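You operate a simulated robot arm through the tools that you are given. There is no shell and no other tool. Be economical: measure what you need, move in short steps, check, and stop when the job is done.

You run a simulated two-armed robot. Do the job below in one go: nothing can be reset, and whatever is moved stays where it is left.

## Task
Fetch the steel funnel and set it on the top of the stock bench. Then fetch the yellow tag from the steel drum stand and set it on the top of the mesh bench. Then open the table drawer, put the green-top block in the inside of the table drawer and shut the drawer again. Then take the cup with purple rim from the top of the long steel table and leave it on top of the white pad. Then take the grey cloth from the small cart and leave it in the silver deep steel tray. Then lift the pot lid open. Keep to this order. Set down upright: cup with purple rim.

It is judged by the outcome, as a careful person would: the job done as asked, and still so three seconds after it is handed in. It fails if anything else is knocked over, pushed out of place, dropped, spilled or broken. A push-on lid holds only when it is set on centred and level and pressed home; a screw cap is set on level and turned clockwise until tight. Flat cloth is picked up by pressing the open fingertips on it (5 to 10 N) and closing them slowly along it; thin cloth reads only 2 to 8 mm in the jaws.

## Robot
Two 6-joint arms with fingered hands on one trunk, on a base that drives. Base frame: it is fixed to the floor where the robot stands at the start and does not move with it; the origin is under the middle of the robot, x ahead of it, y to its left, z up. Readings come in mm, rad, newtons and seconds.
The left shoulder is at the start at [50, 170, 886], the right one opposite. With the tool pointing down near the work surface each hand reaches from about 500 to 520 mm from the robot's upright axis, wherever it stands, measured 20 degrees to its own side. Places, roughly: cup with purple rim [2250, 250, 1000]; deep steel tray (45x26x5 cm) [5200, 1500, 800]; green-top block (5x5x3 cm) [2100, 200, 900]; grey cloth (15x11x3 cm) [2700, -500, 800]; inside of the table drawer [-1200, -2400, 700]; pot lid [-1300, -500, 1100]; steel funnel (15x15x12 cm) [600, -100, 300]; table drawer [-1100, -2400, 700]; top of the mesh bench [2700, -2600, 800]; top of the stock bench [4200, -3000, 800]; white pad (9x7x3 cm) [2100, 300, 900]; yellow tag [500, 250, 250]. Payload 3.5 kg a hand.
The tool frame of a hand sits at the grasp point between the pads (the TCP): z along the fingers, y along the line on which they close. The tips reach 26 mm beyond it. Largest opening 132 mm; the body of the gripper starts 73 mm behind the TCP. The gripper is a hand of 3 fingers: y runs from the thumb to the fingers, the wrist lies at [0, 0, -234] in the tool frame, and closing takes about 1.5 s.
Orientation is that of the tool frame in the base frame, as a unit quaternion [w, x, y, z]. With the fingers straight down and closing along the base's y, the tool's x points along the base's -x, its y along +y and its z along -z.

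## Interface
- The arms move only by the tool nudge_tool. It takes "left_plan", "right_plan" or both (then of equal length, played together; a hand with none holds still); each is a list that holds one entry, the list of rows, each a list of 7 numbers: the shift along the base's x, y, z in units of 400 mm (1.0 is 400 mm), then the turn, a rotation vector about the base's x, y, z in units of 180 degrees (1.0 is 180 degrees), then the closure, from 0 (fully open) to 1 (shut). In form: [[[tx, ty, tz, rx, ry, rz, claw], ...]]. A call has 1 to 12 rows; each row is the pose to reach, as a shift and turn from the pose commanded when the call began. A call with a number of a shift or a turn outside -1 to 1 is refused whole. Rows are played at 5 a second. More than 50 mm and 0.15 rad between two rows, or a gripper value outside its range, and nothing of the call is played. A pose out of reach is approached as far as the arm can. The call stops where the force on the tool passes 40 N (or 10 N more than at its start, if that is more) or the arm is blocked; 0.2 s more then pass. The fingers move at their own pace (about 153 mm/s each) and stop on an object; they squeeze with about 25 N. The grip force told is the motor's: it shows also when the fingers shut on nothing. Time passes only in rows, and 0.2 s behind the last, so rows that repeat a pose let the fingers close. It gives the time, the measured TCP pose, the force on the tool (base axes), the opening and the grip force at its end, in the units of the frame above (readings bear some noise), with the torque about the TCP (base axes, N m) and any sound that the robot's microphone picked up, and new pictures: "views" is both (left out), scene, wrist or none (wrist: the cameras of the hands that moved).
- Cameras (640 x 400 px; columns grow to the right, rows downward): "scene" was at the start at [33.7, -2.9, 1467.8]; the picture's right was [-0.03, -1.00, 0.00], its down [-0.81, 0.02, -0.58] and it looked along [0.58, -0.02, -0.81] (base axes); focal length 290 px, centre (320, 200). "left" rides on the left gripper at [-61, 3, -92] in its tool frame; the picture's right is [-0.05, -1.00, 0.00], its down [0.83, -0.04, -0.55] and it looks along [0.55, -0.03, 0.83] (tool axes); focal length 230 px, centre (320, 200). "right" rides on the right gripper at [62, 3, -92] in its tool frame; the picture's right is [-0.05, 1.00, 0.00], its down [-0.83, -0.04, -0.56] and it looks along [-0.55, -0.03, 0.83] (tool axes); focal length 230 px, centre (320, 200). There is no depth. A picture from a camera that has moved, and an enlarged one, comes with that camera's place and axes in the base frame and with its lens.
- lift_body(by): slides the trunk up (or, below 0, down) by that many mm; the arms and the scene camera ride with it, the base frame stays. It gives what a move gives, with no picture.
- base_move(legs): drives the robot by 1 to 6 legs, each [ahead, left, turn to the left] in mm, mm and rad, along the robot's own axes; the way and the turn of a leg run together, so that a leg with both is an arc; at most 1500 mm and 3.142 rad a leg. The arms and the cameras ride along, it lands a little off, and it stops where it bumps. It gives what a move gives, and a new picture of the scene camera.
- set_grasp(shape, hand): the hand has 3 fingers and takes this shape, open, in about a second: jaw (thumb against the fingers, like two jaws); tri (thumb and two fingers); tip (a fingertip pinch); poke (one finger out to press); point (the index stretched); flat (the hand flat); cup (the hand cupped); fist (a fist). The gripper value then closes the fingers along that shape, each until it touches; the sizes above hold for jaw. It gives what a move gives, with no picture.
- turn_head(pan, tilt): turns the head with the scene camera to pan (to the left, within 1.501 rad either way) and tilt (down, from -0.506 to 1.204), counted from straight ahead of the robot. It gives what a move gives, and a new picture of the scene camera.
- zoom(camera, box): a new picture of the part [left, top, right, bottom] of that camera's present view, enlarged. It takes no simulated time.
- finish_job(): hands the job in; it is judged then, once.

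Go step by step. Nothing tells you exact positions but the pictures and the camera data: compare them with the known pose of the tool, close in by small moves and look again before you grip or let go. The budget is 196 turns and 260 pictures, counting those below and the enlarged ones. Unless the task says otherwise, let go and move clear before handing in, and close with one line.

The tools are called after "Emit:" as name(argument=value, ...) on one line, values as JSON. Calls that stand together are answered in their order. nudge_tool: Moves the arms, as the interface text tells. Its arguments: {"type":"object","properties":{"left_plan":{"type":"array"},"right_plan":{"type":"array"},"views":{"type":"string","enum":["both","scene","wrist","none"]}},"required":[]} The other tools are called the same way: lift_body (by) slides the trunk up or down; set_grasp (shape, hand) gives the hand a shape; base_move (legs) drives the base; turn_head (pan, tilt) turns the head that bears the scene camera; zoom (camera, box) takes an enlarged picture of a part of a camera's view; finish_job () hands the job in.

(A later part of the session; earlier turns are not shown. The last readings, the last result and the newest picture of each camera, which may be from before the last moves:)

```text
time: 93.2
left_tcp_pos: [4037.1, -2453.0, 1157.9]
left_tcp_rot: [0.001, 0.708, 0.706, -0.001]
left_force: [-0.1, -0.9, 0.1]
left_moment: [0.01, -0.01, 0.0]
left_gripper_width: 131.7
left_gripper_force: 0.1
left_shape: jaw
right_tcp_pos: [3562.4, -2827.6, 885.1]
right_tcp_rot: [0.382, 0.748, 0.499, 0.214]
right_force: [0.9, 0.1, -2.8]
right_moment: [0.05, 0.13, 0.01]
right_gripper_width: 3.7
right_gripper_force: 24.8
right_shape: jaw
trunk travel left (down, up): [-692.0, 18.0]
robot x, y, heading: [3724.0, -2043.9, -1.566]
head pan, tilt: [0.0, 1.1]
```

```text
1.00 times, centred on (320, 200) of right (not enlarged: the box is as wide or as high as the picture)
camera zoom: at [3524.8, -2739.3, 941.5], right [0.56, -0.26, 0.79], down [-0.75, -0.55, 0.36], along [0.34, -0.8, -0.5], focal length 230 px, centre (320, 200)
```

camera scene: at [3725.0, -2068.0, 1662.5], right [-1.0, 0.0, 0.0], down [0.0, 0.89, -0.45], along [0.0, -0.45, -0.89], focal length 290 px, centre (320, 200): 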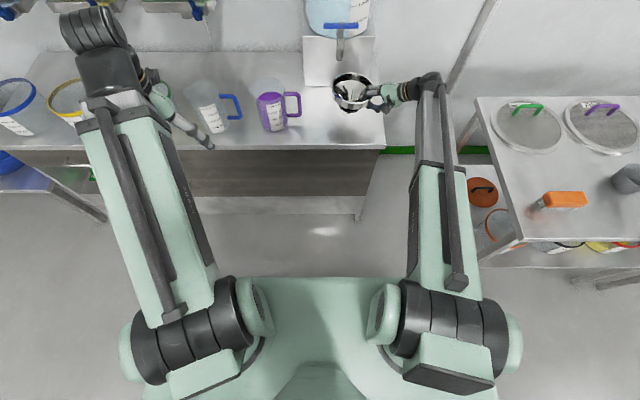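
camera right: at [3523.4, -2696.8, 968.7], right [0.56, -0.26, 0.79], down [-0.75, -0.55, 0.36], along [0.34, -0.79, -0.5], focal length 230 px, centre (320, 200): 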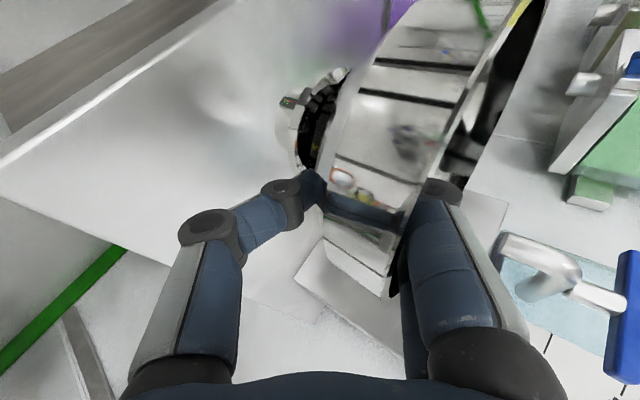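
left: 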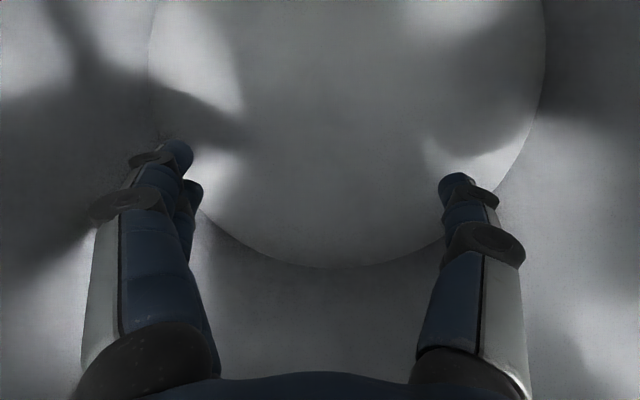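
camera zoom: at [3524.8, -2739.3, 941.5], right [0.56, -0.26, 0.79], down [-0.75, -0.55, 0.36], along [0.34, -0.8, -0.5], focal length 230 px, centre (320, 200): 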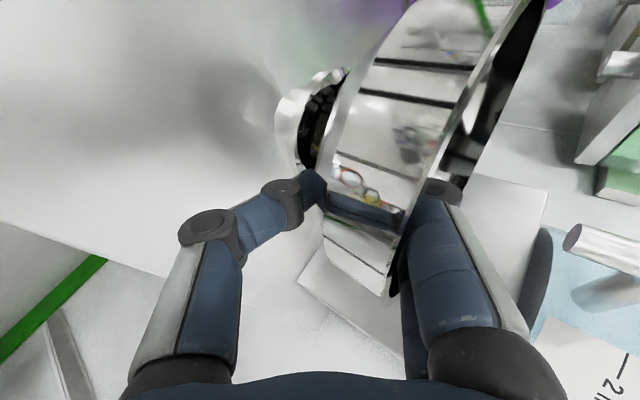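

Emit:
lift_body(by=-6)

Emit:
lift_body(by=-4)

Emit:
zoom(camera="scene", box=[290, 30, 430, 130])

```text
time: 93.7
left_tcp_pos: [4037.6, -2453.3, 1152.0]
left_tcp_rot: [0.002, 0.708, 0.707, -0.001]
left_force: [0.4, -0.5, 0.0]
left_moment: [-0.02, -0.04, 0.0]
left_gripper_width: 131.9
left_gripper_force: 0.1
left_shape: jaw
right_tcp_pos: [3562.3, -2827.7, 878.6]
right_tcp_rot: [0.383, 0.747, 0.499, 0.214]
right_force: [0.0, 0.4, -2.3]
right_moment: [0.03, 0.12, 0.02]
right_gripper_width: 3.9
right_gripper_force: 25.3
right_shape: jaw
trunk travel left (down, up): [-686.0, 24.0]
robot x, y, heading: [3724.2, -2042.1, -1.571]
head pan, tilt: [0.0, 1.1]
```

```text
time: 94.2
left_tcp_pos: [4037.9, -2454.1, 1147.6]
left_tcp_rot: [0.002, 0.708, 0.706, -0.001]
left_force: [-0.5, 0.3, -0.7]
left_moment: [0.04, -0.02, -0.01]
left_gripper_width: 131.8
left_gripper_force: 0.0
left_shape: jaw
right_tcp_pos: [3560.6, -2828.8, 874.8]
right_tcp_rot: [0.382, 0.747, 0.499, 0.214]
right_force: [0.1, -0.9, -1.6]
right_moment: [0.02, 0.13, 0.03]
right_gripper_width: 3.9
right_gripper_force: 25.4
right_shape: jaw
trunk travel left (down, up): [-682.0, 28.0]
robot x, y, heading: [3725.1, -2037.3, -1.565]
head pan, tilt: [0.0, 1.1]
```

```text
4.00 times, centred on (360, 80) of scene
camera zoom: at [3725.0, -2064.3, 1638.6], right [-1.0, 0.0, 0.0], down [0.0, 0.89, -0.45], along [0.0, -0.45, -0.89], focal length 1161 px, centre (160, 680)
```

zoom: 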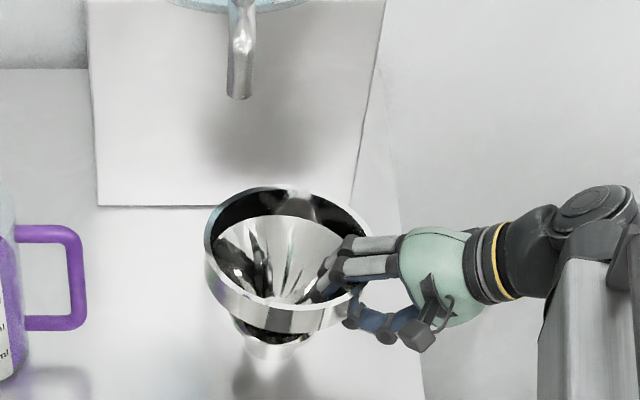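

Emit:
lift_body(by=-4)

Emit:
lift_body(by=-3)

```text
time: 94.8
left_tcp_pos: [4037.3, -2452.4, 1144.5]
left_tcp_rot: [0.002, 0.708, 0.707, -0.001]
left_force: [0.0, 0.1, -0.6]
left_moment: [-0.03, 0.0, -0.01]
left_gripper_width: 132.1
left_gripper_force: 0.0
left_shape: jaw
right_tcp_pos: [3562.2, -2828.3, 870.5]
right_tcp_rot: [0.382, 0.747, 0.5, 0.215]
right_force: [0.0, -0.2, -2.0]
right_moment: [0.04, 0.15, 0.01]
right_gripper_width: 3.6
right_gripper_force: 24.7
right_shape: jaw
trunk travel left (down, up): [-678.0, 32.0]
robot x, y, heading: [3718.8, -2043.1, -1.572]
head pan, tilt: [0.0, 1.1]
```

```text
time: 95.3
left_tcp_pos: [4036.9, -2452.5, 1140.8]
left_tcp_rot: [0.002, 0.708, 0.706, -0.001]
left_force: [0.7, 0.7, 0.6]
left_moment: [-0.01, 0.03, -0.01]
left_gripper_width: 131.9
left_gripper_force: 0.0
left_shape: jaw
right_tcp_pos: [3562.4, -2827.8, 867.3]
right_tcp_rot: [0.382, 0.748, 0.499, 0.215]
right_force: [-0.1, 0.7, -1.5]
right_moment: [0.06, 0.11, -0.03]
right_gripper_width: 3.7
right_gripper_force: 25.1
right_shape: jaw
trunk travel left (down, up): [-675.0, 35.0]
robot x, y, heading: [3724.1, -2040.4, -1.574]
head pan, tilt: [0.0, 1.1]
```

Emit:
lift_body(by=-5)

Emit:
lift_body(by=-4)

Emit:
zoom(camera="scene", box=[290, 30, 430, 130])

```text
time: 95.8
left_tcp_pos: [4037.3, -2452.1, 1136.3]
left_tcp_rot: [0.002, 0.708, 0.706, -0.001]
left_force: [-0.1, 0.0, -0.1]
left_moment: [-0.01, -0.01, -0.01]
left_gripper_width: 131.9
left_gripper_force: 0.1
left_shape: jaw
right_tcp_pos: [3562.6, -2828.1, 865.4]
right_tcp_rot: [0.383, 0.747, 0.499, 0.214]
right_force: [-3.0, 1.6, 8.8]
right_moment: [-0.04, -0.06, -0.01]
right_gripper_width: 3.8
right_gripper_force: 25.3
right_shape: jaw
trunk travel left (down, up): [-670.0, 40.0]
robot x, y, heading: [3725.4, -2040.3, -1.574]
head pan, tilt: [0.0, 1.1]
```

```text
time: 96.3
left_tcp_pos: [4036.3, -2451.2, 1132.2]
left_tcp_rot: [0.004, 0.708, 0.707, -0.001]
left_force: [-0.3, -0.2, 1.1]
left_moment: [0.01, -0.02, -0.03]
left_gripper_width: 131.6
left_gripper_force: 0.0
left_shape: jaw
right_tcp_pos: [3561.3, -2827.7, 861.8]
right_tcp_rot: [0.384, 0.747, 0.499, 0.214]
right_force: [-7.7, 1.8, 22.9]
right_moment: [-0.07, -0.24, 0.03]
right_gripper_width: 5.3
right_gripper_force: 24.5
right_shape: jaw
trunk travel left (down, up): [-666.0, 44.0]
robot x, y, heading: [3721.0, -2040.0, -1.568]
head pan, tilt: [0.0, 1.1]
```

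```text
4.00 times, centred on (360, 80) of scene
camera zoom: at [3724.6, -2061.5, 1622.9], right [-1.0, 0.0, 0.0], down [0.0, 0.89, -0.46], along [0.0, -0.46, -0.89], focal length 1161 px, centre (160, 680)
```

zoom: 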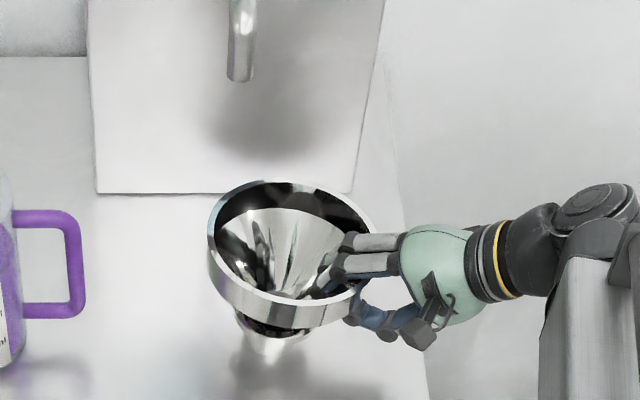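

Emit:
lift_body(by=3)

Emit:
nudge_tool(right_plan=[[[0, 0, 0, 0, 0, 0, 0.96], [0, 0, 0, 0, 0, 0, 0.93], [0, 0, 0, 0, 0, 0, 0.9], [0, 0, 0, 0, 0, 0, 0.88], [0, 0, 0, 0, 0, 0, 0.88]]], views="wrist")

Emit:
zoom(camera="scene", box=[290, 30, 430, 130])

```text
time: 96.9
left_tcp_pos: [4036.9, -2451.7, 1134.5]
left_tcp_rot: [0.003, 0.708, 0.707, -0.001]
left_force: [-1.1, 0.7, -0.4]
left_moment: [0.01, 0.02, 0.02]
left_gripper_width: 131.7
left_gripper_force: 0.1
left_shape: jaw
right_tcp_pos: [3561.6, -2826.2, 863.2]
right_tcp_rot: [0.383, 0.747, 0.5, 0.214]
right_force: [-6.7, 1.2, 16.3]
right_moment: [-0.12, -0.09, -0.02]
right_gripper_width: 5.0
right_gripper_force: 25.2
right_shape: jaw
trunk travel left (down, up): [-669.0, 41.0]
robot x, y, heading: [3724.9, -2039.8, -1.57]
head pan, tilt: [0.0, 1.1]
```

```text
time: 98.1
left_tcp_pos: [4037.5, -2453.7, 1134.8]
left_tcp_rot: [0.001, 0.708, 0.706, -0.001]
left_force: [-0.1, 0.8, 1.2]
left_moment: [-0.01, 0.0, 0.02]
left_gripper_width: 132.0
left_gripper_force: 0.1
left_shape: jaw
right_tcp_pos: [3563.5, -2828.0, 862.4]
right_tcp_rot: [0.382, 0.747, 0.499, 0.215]
right_force: [1.7, -1.2, 1.1]
right_moment: [0.0, 0.0, -0.01]
right_gripper_width: 15.8
right_gripper_force: 0.1
right_shape: jaw
trunk travel left (down, up): [-669.0, 41.0]
robot x, y, heading: [3724.1, -2041.4, -1.57]
head pan, tilt: [0.0, 1.1]
camera right: at [3524.9, -2739.2, 918.4], right [0.56, -0.26, 0.79], down [-0.75, -0.55, 0.36], along [0.34, -0.8, -0.5], focal length 230 px, centre (320, 200)
```

right: 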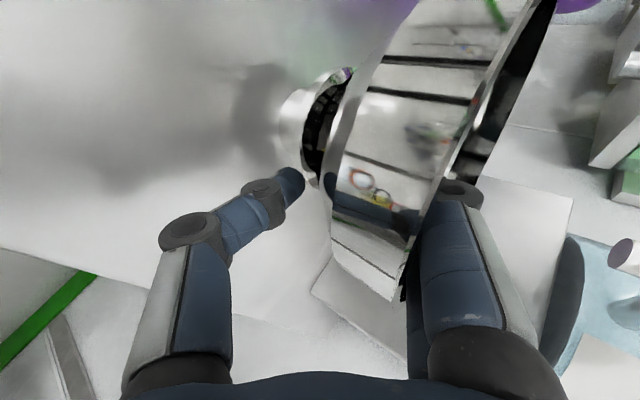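

```text
4.00 times, centred on (360, 80) of scene
camera zoom: at [3725.1, -2064.2, 1625.6], right [-1.0, 0.0, 0.0], down [0.0, 0.89, -0.45], along [0.0, -0.45, -0.89], focal length 1161 px, centre (160, 680)
```

zoom: 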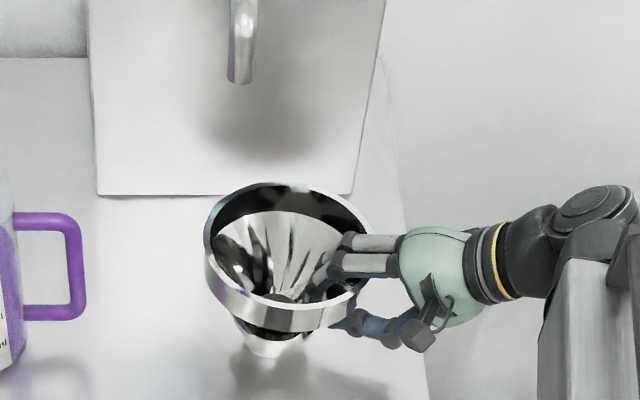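

Emit:
nudge_tool(right_plan=[[[-0.0175, 0.009, 0.0155, 0, 0, 0, 0.86], [-0.035, 0.018, 0.031, 0, 0, 0, 0.86], [-0.07, 0.036, 0.062, 0, 0, 0, 0.86], [-0.105, 0.054, 0.093, 0, 0, 0, 0.86], [-0.105, 0.054, 0.093, 0, 0, 0, 0.86]]])

Emit:
zoom(camera="scene", box=[290, 30, 430, 130])

```text
time: 99.3
left_tcp_pos: [4037.7, -2453.3, 1134.1]
left_tcp_rot: [0.002, 0.708, 0.707, 0.0]
left_force: [-0.1, 0.4, -0.1]
left_moment: [0.0, -0.02, 0.01]
left_gripper_width: 132.1
left_gripper_force: 0.0
left_shape: jaw
right_tcp_pos: [3519.4, -2805.9, 899.2]
right_tcp_rot: [0.383, 0.747, 0.499, 0.214]
right_force: [0.3, 0.3, 0.2]
right_moment: [0.03, -0.01, 0.04]
right_gripper_width: 18.2
right_gripper_force: 0.0
right_shape: jaw
trunk travel left (down, up): [-669.0, 41.0]
robot x, y, heading: [3724.0, -2038.1, -1.575]
head pan, tilt: [0.0, 1.1]
camera scene: at [3725.1, -2064.2, 1625.6], right [-1.0, 0.0, 0.0], down [0.0, 0.89, -0.45], along [0.0, -0.45, -0.89], focal length 290 px, centre (320, 200)
camera right: at [3482.5, -2717.3, 955.8], right [0.56, -0.26, 0.79], down [-0.75, -0.55, 0.36], along [0.34, -0.8, -0.5], focal length 230 px, centre (320, 200)
```

scene: 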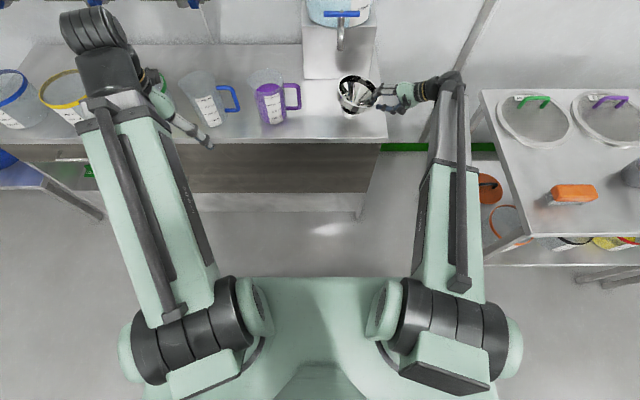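
right: 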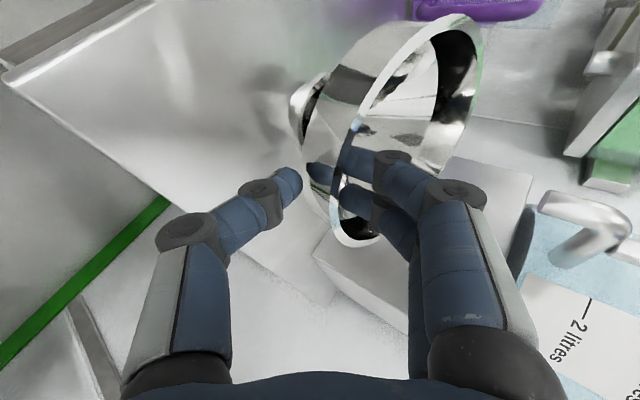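

```text
4.00 times, centred on (360, 80) of scene
camera zoom: at [3725.1, -2064.2, 1625.6], right [-1.0, 0.0, 0.0], down [0.0, 0.89, -0.45], along [0.0, -0.45, -0.89], focal length 1161 px, centre (160, 680)
```

zoom: 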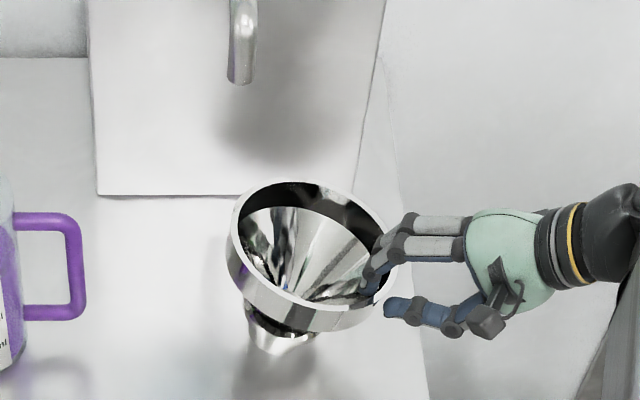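

The inner fingers still hook the rim; I ease back and lift straight up.

Emit:
nudge_tool(right_plan=[[[0.03, -0.012, 0, 0, 0, 0, 0.86], [0.05, -0.02, 0.02, 0, 0, 0, 0.86], [0.06, -0.02, 0.05, 0, 0, 0, 0.86], [0.06, -0.02, 0.09, 0, 0, 0, 0.86], [0.06, -0.02, 0.09, 0, 0, 0, 0.86]]])

Emit:
zoom(camera="scene", box=[290, 30, 430, 130])

```text
time: 100.5
left_tcp_pos: [4037.5, -2452.8, 1135.1]
left_tcp_rot: [0.002, 0.708, 0.706, -0.001]
left_force: [-0.3, -0.7, -0.1]
left_moment: [0.0, 0.02, 0.0]
left_gripper_width: 132.1
left_gripper_force: 0.1
left_shape: jaw
right_tcp_pos: [3543.6, -2815.2, 934.9]
right_tcp_rot: [0.381, 0.748, 0.5, 0.215]
right_force: [-0.9, -0.3, 0.4]
right_moment: [0.0, 0.0, 0.0]
right_gripper_width: 18.6
right_gripper_force: 0.0
right_shape: jaw
trunk travel left (down, up): [-669.0, 41.0]
robot x, y, heading: [3725.5, -2041.6, -1.569]
head pan, tilt: [0.0, 1.1]
camera scene: at [3725.0, -2064.2, 1625.6], right [-1.0, 0.0, 0.0], down [0.0, 0.89, -0.45], along [0.0, -0.45, -0.89], focal length 290 px, centre (320, 200)
camera right: at [3506.3, -2725.5, 991.8], right [0.56, -0.26, 0.79], down [-0.75, -0.55, 0.36], along [0.34, -0.8, -0.5], focal length 230 px, centre (320, 200)
```

scene: 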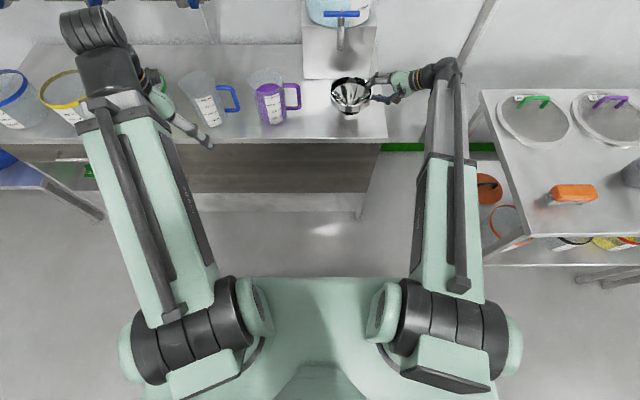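
right: 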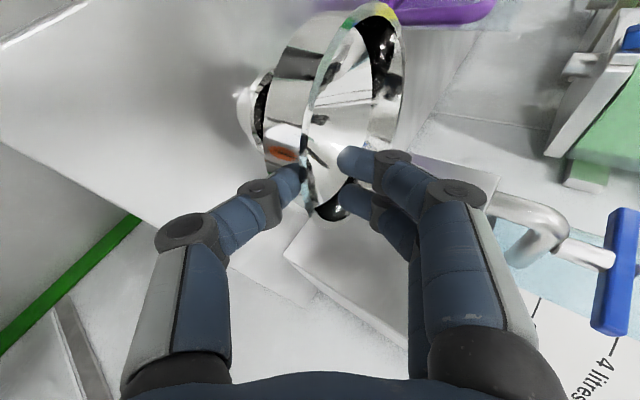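

```text
4.00 times, centred on (360, 80) of scene
camera zoom: at [3725.0, -2064.2, 1625.6], right [-1.0, 0.0, 0.0], down [0.0, 0.89, -0.45], along [0.0, -0.45, -0.89], focal length 1161 px, centre (160, 680)
```

zoom: 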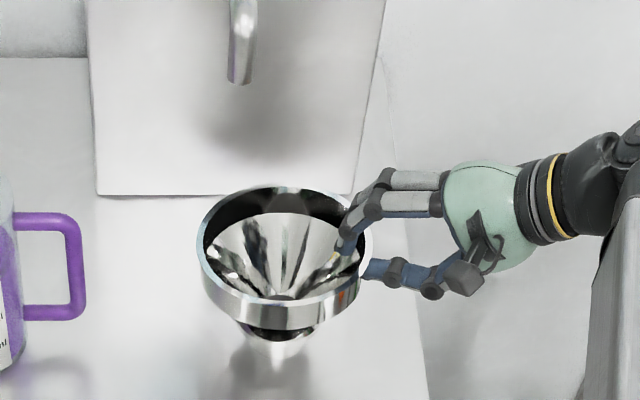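

The funnel stands upright. Continue straight up, then clear.

Emit:
nudge_tool(right_plan=[[[0.01, 0, 0.05, 0, 0, 0, 0.86], [0.01, 0, 0.1, 0, 0, 0, 0.86], [0.01, 0, 0.16, 0, 0, 0, 0.86], [-0.09, 0.03, 0.17, 0, 0, 0, 0.86], [-0.1, 0.13, 0.17, 0, 0, 0, 0.86], [-0.1, 0.25, 0.17, 0, 0, 0, 0.86], [-0.1, 0.37, 0.17, 0, 0, 0, 0.86], [-0.1, 0.49, 0.17, 0, 0, 0, 0.86]]], views="scene")

Emit:
zoom(camera="scene", box=[290, 30, 430, 130])

```text
time: 102.3
left_tcp_pos: [4037.0, -2453.4, 1134.9]
left_tcp_rot: [0.001, 0.708, 0.706, -0.001]
left_force: [-0.3, 0.5, 0.4]
left_moment: [0.0, 0.01, -0.03]
left_gripper_width: 132.2
left_gripper_force: 0.1
left_shape: jaw
right_tcp_pos: [3505.4, -2617.1, 1004.4]
right_tcp_rot: [0.383, 0.747, 0.5, 0.214]
right_force: [0.0, -0.4, 0.4]
right_moment: [-0.01, 0.0, -0.01]
right_gripper_width: 18.6
right_gripper_force: 0.1
right_shape: jaw
trunk travel left (down, up): [-669.0, 41.0]
robot x, y, heading: [3723.1, -2040.6, -1.569]
head pan, tilt: [0.0, 1.1]
camera scene: at [3725.0, -2063.5, 1625.6], right [-1.0, 0.0, 0.0], down [0.0, 0.89, -0.45], along [0.0, -0.45, -0.89], focal length 290 px, centre (320, 200)
```

scene: 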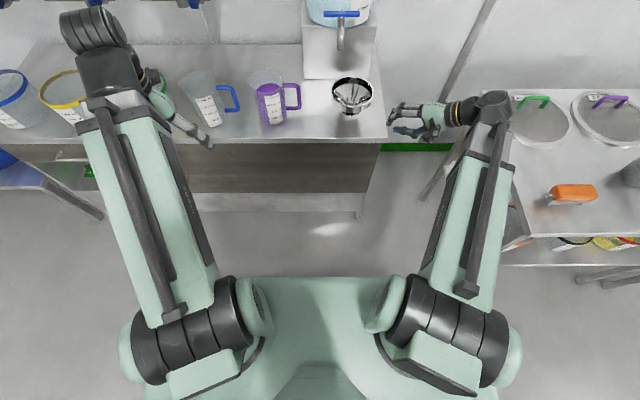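

```text
4.00 times, centred on (360, 80) of scene
camera zoom: at [3725.0, -2063.5, 1625.6], right [-1.0, 0.0, 0.0], down [0.0, 0.89, -0.45], along [0.0, -0.45, -0.89], focal length 1161 px, centre (160, 680)
```

zoom: 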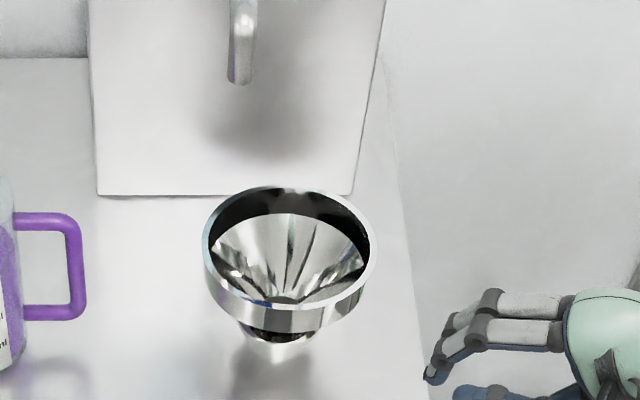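

The funnel is settled. Now I retrieve the fallen cup: back up and look at the floor.

Emit:
base_move(legs=[[-320, 0, 0]])

```text
time: 104.4
left_tcp_pos: [4037.0, -2133.8, 1135.1]
left_tcp_rot: [0.002, 0.708, 0.706, -0.001]
left_force: [0.3, 0.0, 0.1]
left_moment: [-0.03, -0.01, 0.01]
left_gripper_width: 131.8
left_gripper_force: 0.0
left_shape: jaw
right_tcp_pos: [3504.0, -2299.9, 1005.0]
right_tcp_rot: [0.383, 0.747, 0.499, 0.215]
right_force: [-1.0, 1.3, 0.3]
right_moment: [0.01, 0.04, -0.02]
right_gripper_width: 18.5
right_gripper_force: 0.2
right_shape: jaw
trunk travel left (down, up): [-669.0, 41.0]
robot x, y, heading: [3726.1, -1719.5, -1.571]
head pan, tilt: [0.0, 1.1]
camera scene: at [3725.4, -1744.8, 1625.7], right [-1.0, 0.0, 0.0], down [0.0, 0.89, -0.45], along [0.0, -0.45, -0.89], focal length 290 px, centre (320, 200)
```

scene: 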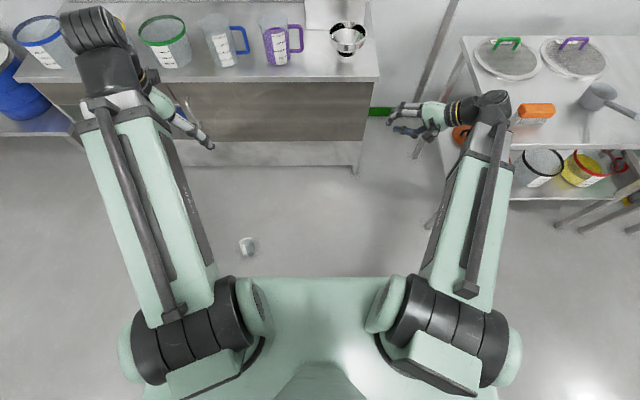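

Emit:
base_move(legs=[[0, 200, 0]])

Emit:
lift_body(by=-400)

Emit:
lift_body(by=-200)

Emit:
turn_head(pan=0.3, tilt=1.0)

```text
time: 106.0
left_tcp_pos: [4238.4, -2136.2, 1133.9]
left_tcp_rot: [0.001, 0.708, 0.707, -0.001]
left_force: [0.6, 0.2, 0.3]
left_moment: [-0.01, 0.02, 0.01]
left_gripper_width: 132.1
left_gripper_force: 0.2
left_shape: jaw
right_tcp_pos: [3706.5, -2300.0, 1004.6]
right_tcp_rot: [0.381, 0.747, 0.501, 0.214]
right_force: [0.7, -0.5, 0.4]
right_moment: [0.01, 0.02, 0.01]
right_gripper_width: 18.3
right_gripper_force: 0.1
right_shape: jaw
trunk travel left (down, up): [-669.0, 41.0]
robot x, y, heading: [3922.7, -1723.9, -1.572]
head pan, tilt: [0.0, 1.1]
camera scene: at [3927.3, -1746.5, 1625.6], right [-1.0, 0.0, 0.0], down [0.0, 0.89, -0.45], along [0.0, -0.45, -0.89], focal length 290 px, centre (320, 200)
```

scene: 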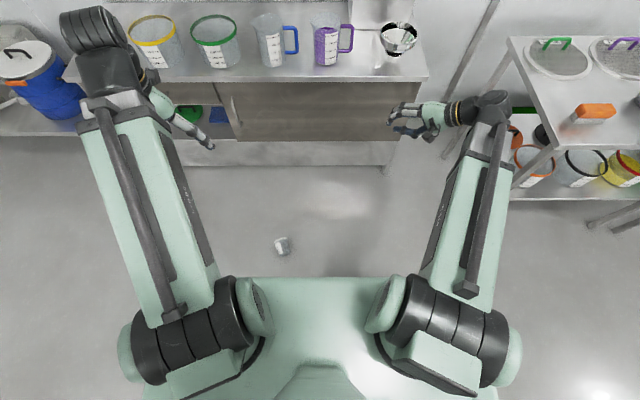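

```text
time: 109.8
left_tcp_pos: [4236.5, -2136.3, 735.4]
left_tcp_rot: [0.002, 0.707, 0.707, -0.001]
left_force: [0.5, 0.7, 0.4]
left_moment: [0.01, -0.03, -0.03]
left_gripper_width: 131.9
left_gripper_force: 0.0
left_shape: jaw
right_tcp_pos: [3704.2, -2300.0, 603.6]
right_tcp_rot: [0.383, 0.747, 0.5, 0.215]
right_force: [0.2, -0.2, 0.3]
right_moment: [-0.04, -0.01, 0.02]
right_gripper_width: 18.5
right_gripper_force: 0.1
right_shape: jaw
trunk travel left (down, up): [-269.0, 441.0]
robot x, y, heading: [3923.3, -1720.0, -1.569]
head pan, tilt: [0.0, 1.1]
```

```text
time: 112.0
left_tcp_pos: [4236.8, -2136.0, 535.9]
left_tcp_rot: [0.003, 0.708, 0.706, 0.0]
left_force: [0.2, 0.3, 0.2]
left_moment: [0.01, 0.01, 0.03]
left_gripper_width: 131.8
left_gripper_force: 0.1
left_shape: jaw
right_tcp_pos: [3703.4, -2300.7, 404.2]
right_tcp_rot: [0.382, 0.747, 0.5, 0.214]
right_force: [0.0, -0.4, -0.2]
right_moment: [-0.03, 0.0, -0.01]
right_gripper_width: 18.4
right_gripper_force: 0.0
right_shape: jaw
trunk travel left (down, up): [-69.0, 641.0]
robot x, y, heading: [3924.1, -1724.6, -1.573]
head pan, tilt: [0.0, 1.1]
```

```text
time: 112.8
left_tcp_pos: [4238.7, -2135.7, 534.9]
left_tcp_rot: [0.002, 0.707, 0.707, -0.001]
left_force: [-0.3, -0.9, 0.4]
left_moment: [0.04, -0.02, 0.0]
left_gripper_width: 131.7
left_gripper_force: 0.1
left_shape: jaw
right_tcp_pos: [3705.1, -2300.1, 402.6]
right_tcp_rot: [0.382, 0.748, 0.499, 0.214]
right_force: [0.6, -0.2, -0.8]
right_moment: [-0.01, -0.03, -0.01]
right_gripper_width: 18.6
right_gripper_force: 0.0
right_shape: jaw
trunk travel left (down, up): [-69.0, 641.0]
robot x, y, heading: [3922.8, -1723.6, -1.573]
head pan, tilt: [0.3, 1.0]
camera scene: at [3945.8, -1750.0, 1032.2], right [-0.96, -0.29, 0.0], down [-0.25, 0.8, -0.54], along [0.16, -0.52, -0.84], focal length 290 px, centre (320, 200)
```

scene: 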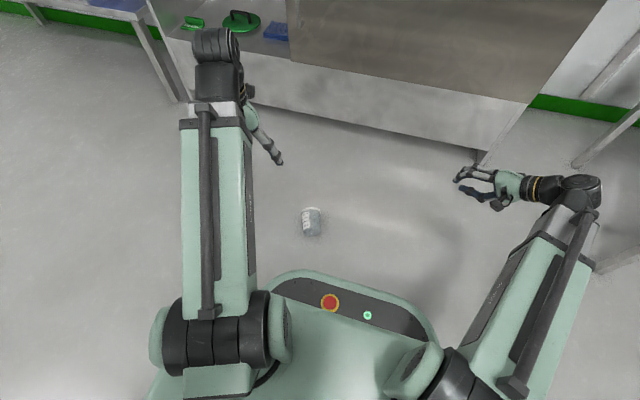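

Cup lies at about [4139,-2259] on the floor. I hover the left hand over it.

Emit:
nudge_tool(left_plan=[[[-0.031, -0.038, -0.1, 0, 0, 0.012, 0], [-0.062, -0.077, -0.2, 0, 0, 0.024, 0], [-0.093, -0.115, -0.3, 0, 0, 0.036, 0], [-0.124, -0.154, -0.4, 0, 0, 0.048, 0], [-0.155, -0.192, -0.5, 0, 0, 0.06, 0], [-0.186, -0.23, -0.6, 0, 0, 0.072, 0], [-0.217, -0.269, -0.7, 0, 0, 0.084, 0], [-0.2475, -0.3075, -0.8, 0, 0, 0.097, 0], [-0.2475, -0.3075, -0.88, 0, 0, 0.097, 0]]])

```text
time: 114.8
left_tcp_pos: [4138.4, -2259.2, 183.1]
left_tcp_rot: [0.002, 0.592, 0.806, 0.0]
left_force: [-0.5, 0.6, 0.3]
left_moment: [-0.05, 0.0, -0.04]
left_gripper_width: 131.8
left_gripper_force: 0.0
left_shape: jaw
right_tcp_pos: [3704.5, -2300.1, 404.7]
right_tcp_rot: [0.382, 0.747, 0.499, 0.215]
right_force: [0.3, 0.6, -0.1]
right_moment: [-0.01, -0.02, 0.02]
right_gripper_width: 18.6
right_gripper_force: 0.0
right_shape: jaw
trunk travel left (down, up): [-69.0, 641.0]
robot x, y, heading: [3919.9, -1722.4, -1.572]
head pan, tilt: [0.3, 1.0]
camera scene: at [3945.9, -1749.9, 1032.3], right [-0.96, -0.29, 0.0], down [-0.25, 0.8, -0.54], along [0.16, -0.52, -0.84], focal length 290 px, centre (320, 200)
camera left: at [4160.1, -2315.4, 275.1], right [-0.94, -0.35, 0.0], down [-0.29, 0.78, 0.55], along [-0.19, 0.52, -0.83], focal length 230 px, centre (320, 200)
```

scene: 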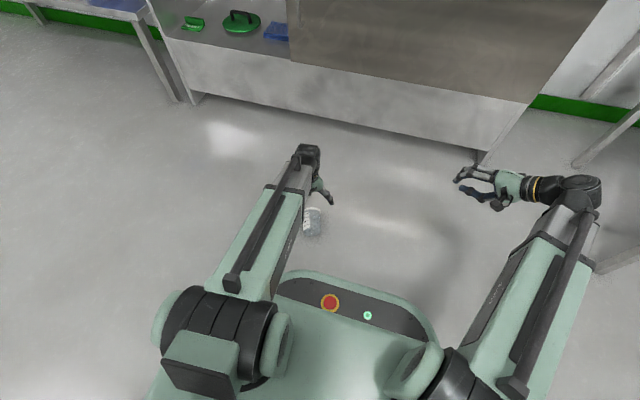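
left: 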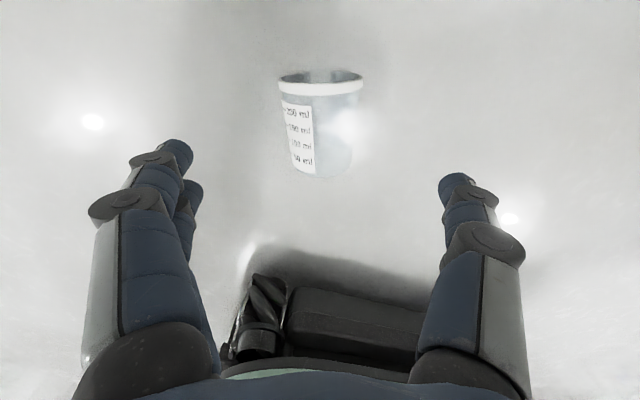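

Aligned with the cup's axis. Descend and close.

Emit:
nudge_tool(left_plan=[[[0, 0, -0.1, 0, 0, 0, 0], [0, 0, -0.2, 0, 0, 0, 0], [0, 0, -0.3, 0, 0, 0, 0], [0, 0, -0.365, 0, 0, 0, 0], [0, 0, -0.365, 0, 0, 0, 0.4], [0, 0, -0.365, 0, 0, 0, 0.7], [0, 0, -0.365, 0, 0, 0, 1], [0, 0, -0.365, 0, 0, 0, 1], [0, 0, -0.365, 0, 0, 0, 1], [0, 0, -0.365, 0, 0, 0, 1]]], views="wrist")

```text
time: 117.0
left_tcp_pos: [4137.9, -2258.8, 35.8]
left_tcp_rot: [0.002, 0.592, 0.806, 0.0]
left_force: [-1.3, 0.8, 0.7]
left_moment: [-0.03, -0.02, 0.02]
left_gripper_width: 54.9
left_gripper_force: 24.8
left_shape: jaw
right_tcp_pos: [3703.4, -2299.6, 404.6]
right_tcp_rot: [0.382, 0.748, 0.499, 0.214]
right_force: [0.3, -0.2, -0.1]
right_moment: [0.0, 0.04, 0.02]
right_gripper_width: 18.4
right_gripper_force: 0.0
right_shape: jaw
trunk travel left (down, up): [-69.0, 641.0]
robot x, y, heading: [3922.8, -1719.3, -1.57]
head pan, tilt: [0.3, 1.0]
camera left: at [4160.3, -2315.3, 129.2], right [-0.94, -0.35, 0.0], down [-0.29, 0.78, 0.55], along [-0.19, 0.52, -0.83], focal length 230 px, centre (320, 200)
```

left: 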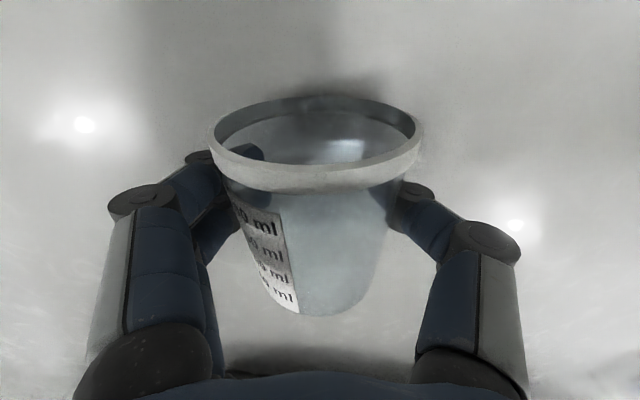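

Emit:
nudge_tool(left_plan=[[[0, 0, 0.1, 0, 0, 0, 1], [0, -0.05, 0.2, -0.043, -0.0136, 0, 1], [0, -0.1, 0.28, -0.087, -0.0273, 0, 1], [0, -0.15, 0.36, -0.13, -0.041, 0, 1], [0, -0.2, 0.44, -0.173, -0.0545, 0, 1], [0, -0.25, 0.52, -0.217, -0.068, 0, 1], [0, -0.3, 0.6, -0.26, -0.082, 0, 1], [0, -0.35, 0.66, -0.303, -0.095, 0, 1], [0, -0.4, 0.7, -0.347, -0.109, 0, 1], [0, -0.45, 0.74, -0.39, -0.123, 0, 1], [0, -0.5, 0.76, -0.434, -0.136, 0, 1], [0, -0.5, 0.76, -0.477, -0.15, 0, 1]]])

```text
time: 119.6
left_tcp_pos: [4146.3, -2444.6, 359.8]
left_tcp_rot: [0.46, 0.491, 0.658, -0.337]
left_force: [0.2, 0.0, -1.0]
left_moment: [0.0, 0.01, 0.0]
left_gripper_width: 54.6
left_gripper_force: 25.1
left_shape: jaw
left hand out of reach, approached as far as the arm can: row 10, 11, 12
right_tcp_pos: [3704.4, -2300.2, 403.0]
right_tcp_rot: [0.382, 0.747, 0.5, 0.214]
right_force: [-0.5, 0.6, 0.4]
right_moment: [-0.02, 0.04, 0.02]
right_gripper_width: 18.5
right_gripper_force: 0.0
right_shape: jaw
trunk travel left (down, up): [-69.0, 641.0]
robot x, y, heading: [3922.3, -1722.1, -1.576]
head pan, tilt: [0.3, 1.0]
camera scene: at [3945.9, -1750.0, 1032.2], right [-0.96, -0.29, 0.0], down [-0.25, 0.8, -0.54], along [0.16, -0.52, -0.84], focal length 290 px, centre (320, 200)
camera left: at [4130.5, -2381.4, 449.5], right [-0.95, -0.31, 0.04], down [-0.27, 0.76, -0.59], along [0.15, -0.57, -0.81], focal length 230 px, centre (320, 200)
```

scene: 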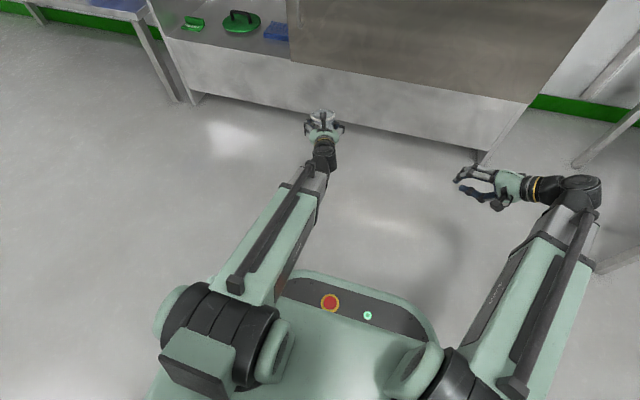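
left: 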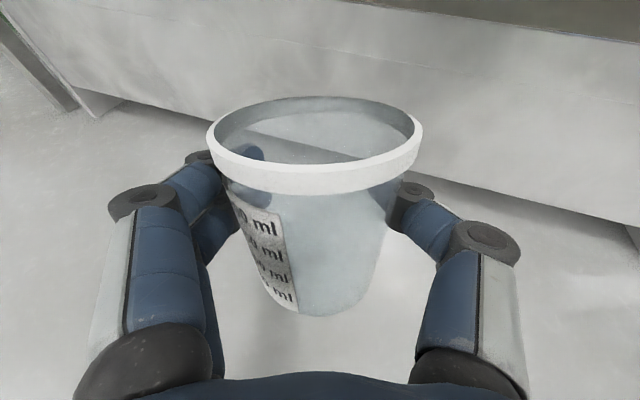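

Cup is held; I raise the trunk and carry it back to its place on the stock bench.

Emit:
lift_body(by=400)

Emit:
lift_body(by=200)

Emit:
base_move(legs=[[0, -400, 0]])

Emit:
turn_head(pan=0.2, tilt=0.75)

```text
time: 123.4
left_tcp_pos: [4145.2, -2446.5, 760.0]
left_tcp_rot: [0.461, 0.49, 0.658, -0.338]
left_force: [0.2, 0.0, -0.1]
left_moment: [-0.02, -0.02, -0.03]
left_gripper_width: 54.5
left_gripper_force: 24.7
left_shape: jaw
right_tcp_pos: [3704.8, -2300.4, 803.0]
right_tcp_rot: [0.382, 0.747, 0.5, 0.214]
right_force: [-1.2, 0.7, 1.3]
right_moment: [0.03, 0.03, 0.03]
right_gripper_width: 18.6
right_gripper_force: 0.0
right_shape: jaw
trunk travel left (down, up): [-469.0, 241.0]
robot x, y, heading: [3927.5, -1724.0, -1.569]
head pan, tilt: [0.3, 1.0]
```

```text
time: 125.6
left_tcp_pos: [4146.6, -2445.7, 959.5]
left_tcp_rot: [0.46, 0.491, 0.659, -0.337]
left_force: [0.8, -0.1, -0.5]
left_moment: [-0.03, -0.02, 0.01]
left_gripper_width: 54.5
left_gripper_force: 24.7
left_shape: jaw
right_tcp_pos: [3704.7, -2300.6, 1003.7]
right_tcp_rot: [0.382, 0.747, 0.5, 0.214]
right_force: [-0.2, 0.2, 0.5]
right_moment: [0.01, -0.01, 0.01]
right_gripper_width: 18.4
right_gripper_force: 0.0
right_shape: jaw
trunk travel left (down, up): [-669.0, 41.0]
robot x, y, heading: [3924.7, -1723.0, -1.569]
head pan, tilt: [0.3, 1.0]
```

```text
time: 128.1
left_tcp_pos: [3748.9, -2443.5, 958.6]
left_tcp_rot: [0.462, 0.489, 0.66, -0.335]
left_force: [1.3, -0.3, -0.2]
left_moment: [0.0, -0.03, 0.03]
left_gripper_width: 54.4
left_gripper_force: 25.2
left_shape: jaw
right_tcp_pos: [3306.3, -2300.6, 1004.4]
right_tcp_rot: [0.382, 0.746, 0.501, 0.216]
right_force: [0.5, -0.1, -0.7]
right_moment: [0.01, 0.01, 0.0]
right_gripper_width: 18.4
right_gripper_force: 0.2
right_shape: jaw
trunk travel left (down, up): [-669.0, 41.0]
robot x, y, heading: [3522.8, -1718.9, -1.568]
head pan, tilt: [0.3, 1.0]
camera scene: at [3545.4, -1750.1, 1632.2], right [-0.95, -0.3, 0.0], down [-0.25, 0.8, -0.54], along [0.16, -0.52, -0.84], focal length 290 px, centre (320, 200)
```

scene: 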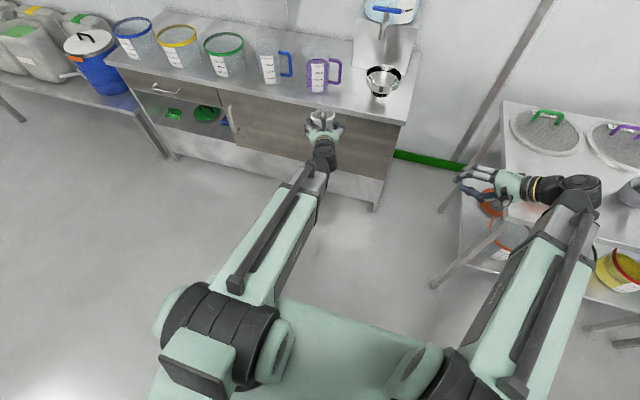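

```text
time: 128.8
left_tcp_pos: [3748.5, -2444.0, 959.7]
left_tcp_rot: [0.461, 0.489, 0.66, -0.336]
left_force: [-0.4, -0.8, 0.0]
left_moment: [0.02, 0.0, -0.02]
left_gripper_width: 54.5
left_gripper_force: 24.6
left_shape: jaw
right_tcp_pos: [3306.5, -2300.6, 1004.4]
right_tcp_rot: [0.382, 0.747, 0.5, 0.215]
right_force: [-0.7, -0.1, 0.3]
right_moment: [0.01, 0.05, -0.01]
right_gripper_width: 18.2
right_gripper_force: 0.0
right_shape: jaw
trunk travel left (down, up): [-669.0, 41.0]
robot x, y, heading: [3524.8, -1726.4, -1.576]
head pan, tilt: [0.201, 0.75]
camera scene: at [3542.4, -1764.8, 1651.3], right [-0.98, -0.2, 0.0], down [-0.14, 0.67, -0.73], along [0.15, -0.72, -0.68], focal length 290 px, centre (320, 200)
```

scene: 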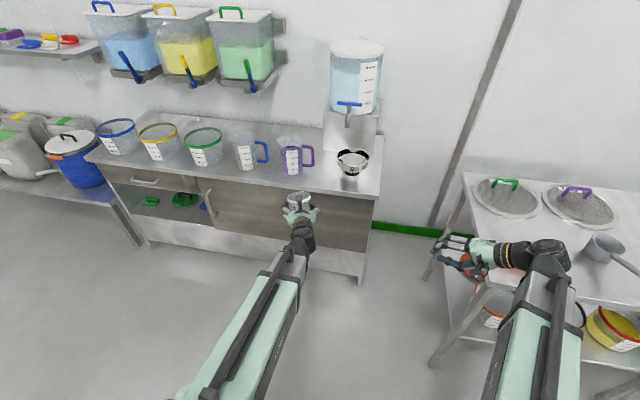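

Emit:
nudge_tool(left_plan=[[[0, -0.05, 0, -0.035, -0.011, 0, 1], [0, -0.1, 0, -0.07, -0.022, 0, 1], [0, -0.15, 0, -0.106, -0.033, 0, 1], [0, -0.15, 0, -0.106, -0.033, 0, 1]]], right_plan=[[[0.1, 0, 0.05, 0, 0, 0, 0.86], [0.2, 0, 0.1, 0, 0, 0, 0.86], [0.3, 0, 0.15, 0, 0, 0, 0.86], [0.38, 0, 0.15, 0, 0, 0, 0.86]]])

```text
time: 129.8
left_tcp_pos: [3758.7, -2475.0, 998.9]
left_tcp_rot: [0.485, 0.481, 0.64, -0.352]
left_force: [-0.7, 1.2, 0.3]
left_moment: [-0.03, -0.03, -0.01]
left_gripper_width: 54.8
left_gripper_force: 24.5
left_shape: jaw
left hand out of reach, approached as far as the arm can: row 1, 2, 3, 4
right_tcp_pos: [3459.2, -2301.2, 1064.6]
right_tcp_rot: [0.382, 0.747, 0.5, 0.215]
right_force: [-0.7, 0.8, 0.5]
right_moment: [-0.01, 0.01, -0.01]
right_gripper_width: 18.7
right_gripper_force: 0.0
right_shape: jaw
trunk travel left (down, up): [-669.0, 41.0]
robot x, y, heading: [3524.2, -1721.9, -1.566]
head pan, tilt: [0.201, 0.75]
camera scene: at [3542.8, -1764.9, 1651.4], right [-0.98, -0.2, 0.0], down [-0.14, 0.67, -0.73], along [0.15, -0.72, -0.68], focal length 290 px, centre (320, 200)
camera right: at [3421.6, -2212.2, 1121.2], right [0.56, -0.25, 0.79], down [-0.75, -0.55, 0.36], along [0.34, -0.79, -0.5], focal length 230 px, centre (320, 200)
camera left: at [3740.0, -2405.7, 1083.9], right [-0.95, -0.3, 0.03], down [-0.25, 0.72, -0.64], along [0.17, -0.62, -0.77], focal length 230 px, centre (320, 200)
```

scene: 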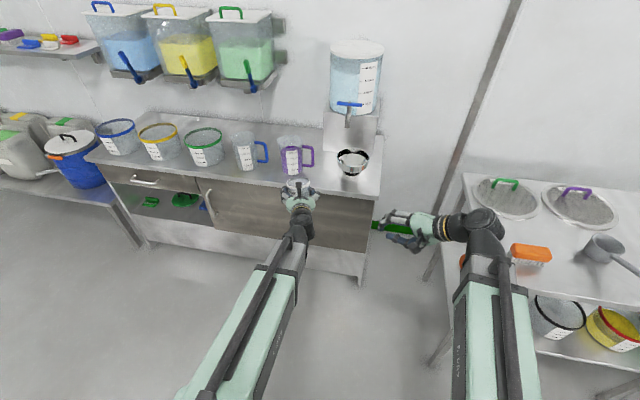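
right: 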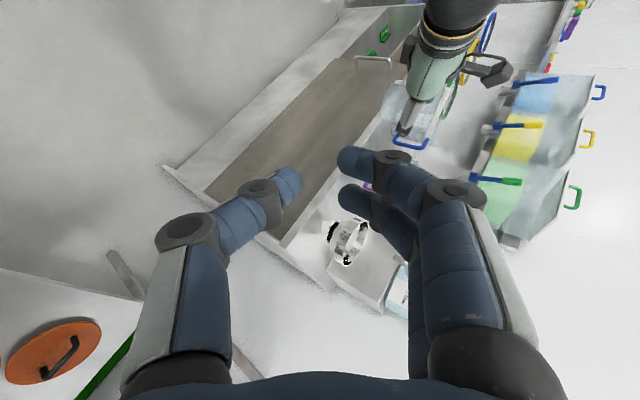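
left: 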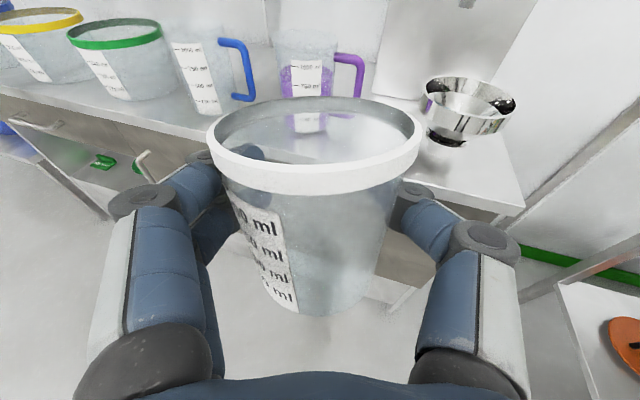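

Emit:
base_move(legs=[[0, -12, 0], [325, 0, 0]])

Emit:
zoom(camera="left", box=[0, 0, 640, 400])

```text
time: 132.3
left_tcp_pos: [3747.7, -2801.9, 999.0]
left_tcp_rot: [0.485, 0.481, 0.641, -0.351]
left_force: [0.3, 0.2, -0.7]
left_moment: [-0.01, 0.02, -0.01]
left_gripper_width: 54.4
left_gripper_force: 25.1
left_shape: jaw
right_tcp_pos: [3446.9, -2627.7, 1064.0]
right_tcp_rot: [0.381, 0.747, 0.5, 0.216]
right_force: [0.2, -0.7, -0.2]
right_moment: [0.0, 0.0, 0.02]
right_gripper_width: 18.5
right_gripper_force: 0.0
right_shape: jaw
trunk travel left (down, up): [-669.0, 41.0]
robot x, y, heading: [3514.5, -2046.8, -1.565]
head pan, tilt: [0.201, 0.75]
camera scene: at [3531.5, -2092.6, 1651.3], right [-0.98, -0.2, 0.0], down [-0.14, 0.67, -0.73], along [0.15, -0.72, -0.68], focal length 290 px, centre (320, 200)
```

scene: 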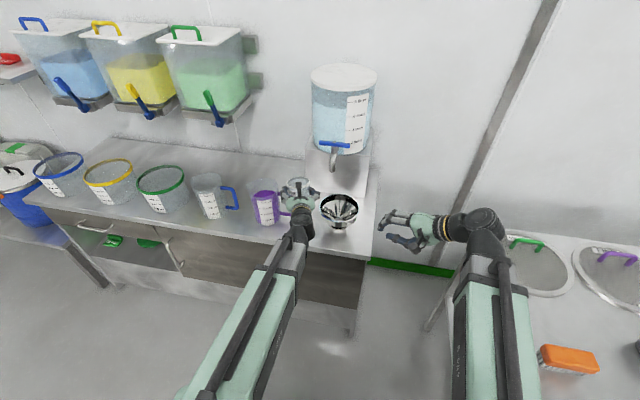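

```text
1.00 times, centred on (320, 200) of left (not enlarged: the box is as wide or as high as the picture)
camera zoom: at [3729.5, -2732.7, 1083.2], right [-0.95, -0.3, 0.03], down [-0.25, 0.72, -0.64], along [0.17, -0.62, -0.77], focal length 230 px, centre (320, 200)
```

zoom: 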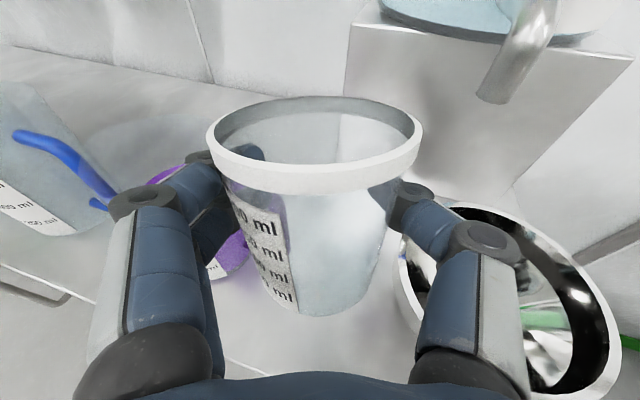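

Emit:
nudge_tool(left_plan=[[[-0.03, 0.04, 0, 0, 0, 0, 1], [-0.03, 0.04, 0, 0, 0, 0, 1]]], views="none")

Emit:
lift_body(by=-110)

Emit:
zoom(camera="left", box=[0, 0, 640, 400])

Emit:
zoom(camera="scene", box=[220, 140, 400, 260])

```text
time: 132.9
left_tcp_pos: [3736.4, -2785.9, 1000.0]
left_tcp_rot: [0.483, 0.483, 0.641, -0.35]
left_force: [-0.8, -0.4, -0.5]
left_moment: [0.02, 0.01, 0.0]
left_gripper_width: 54.6
left_gripper_force: 24.7
left_shape: jaw
right_tcp_pos: [3448.5, -2626.4, 1064.7]
right_tcp_rot: [0.382, 0.746, 0.502, 0.216]
right_force: [-1.0, 0.3, -1.2]
right_moment: [-0.04, -0.02, 0.0]
right_gripper_width: 18.6
right_gripper_force: 0.0
right_shape: jaw
trunk travel left (down, up): [-669.0, 41.0]
robot x, y, heading: [3513.4, -2052.3, -1.566]
head pan, tilt: [0.201, 0.75]
```

```text
time: 134.4
left_tcp_pos: [3737.1, -2785.2, 890.1]
left_tcp_rot: [0.483, 0.482, 0.641, -0.35]
left_force: [-0.1, 0.6, -0.4]
left_moment: [-0.02, -0.03, 0.02]
left_gripper_width: 54.7
left_gripper_force: 24.9
left_shape: jaw
right_tcp_pos: [3447.0, -2626.5, 955.7]
right_tcp_rot: [0.381, 0.747, 0.501, 0.215]
right_force: [-0.3, 0.5, -0.1]
right_moment: [0.01, 0.01, 0.03]
right_gripper_width: 18.4
right_gripper_force: 0.1
right_shape: jaw
trunk travel left (down, up): [-559.0, 151.0]
robot x, y, heading: [3513.0, -2052.2, -1.571]
head pan, tilt: [0.201, 0.75]
```

```text
1.00 times, centred on (320, 200) of left (not enlarged: the box is as wide or as high as the picture)
camera zoom: at [3718.1, -2716.8, 975.0], right [-0.95, -0.3, 0.03], down [-0.25, 0.73, -0.64], along [0.17, -0.61, -0.77], focal length 230 px, centre (320, 200)
```

zoom: 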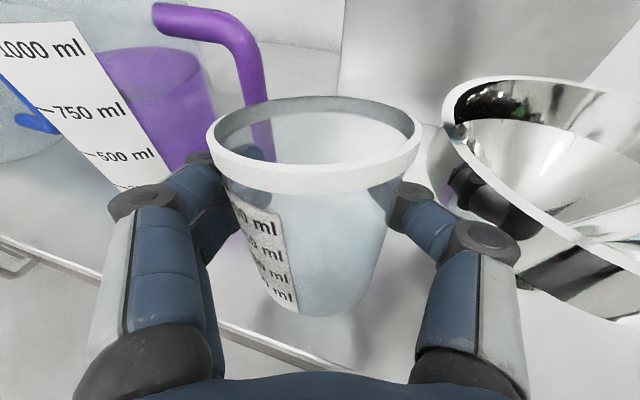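

```text
3.33 times, centred on (310, 200) of scene
camera zoom: at [3531.5, -2091.1, 1541.4], right [-0.98, -0.2, 0.0], down [-0.14, 0.67, -0.73], along [0.15, -0.72, -0.68], focal length 968 px, centre (353, 200)
```

zoom: 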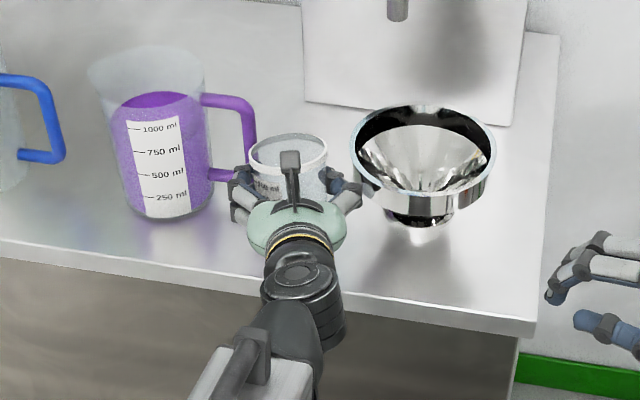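

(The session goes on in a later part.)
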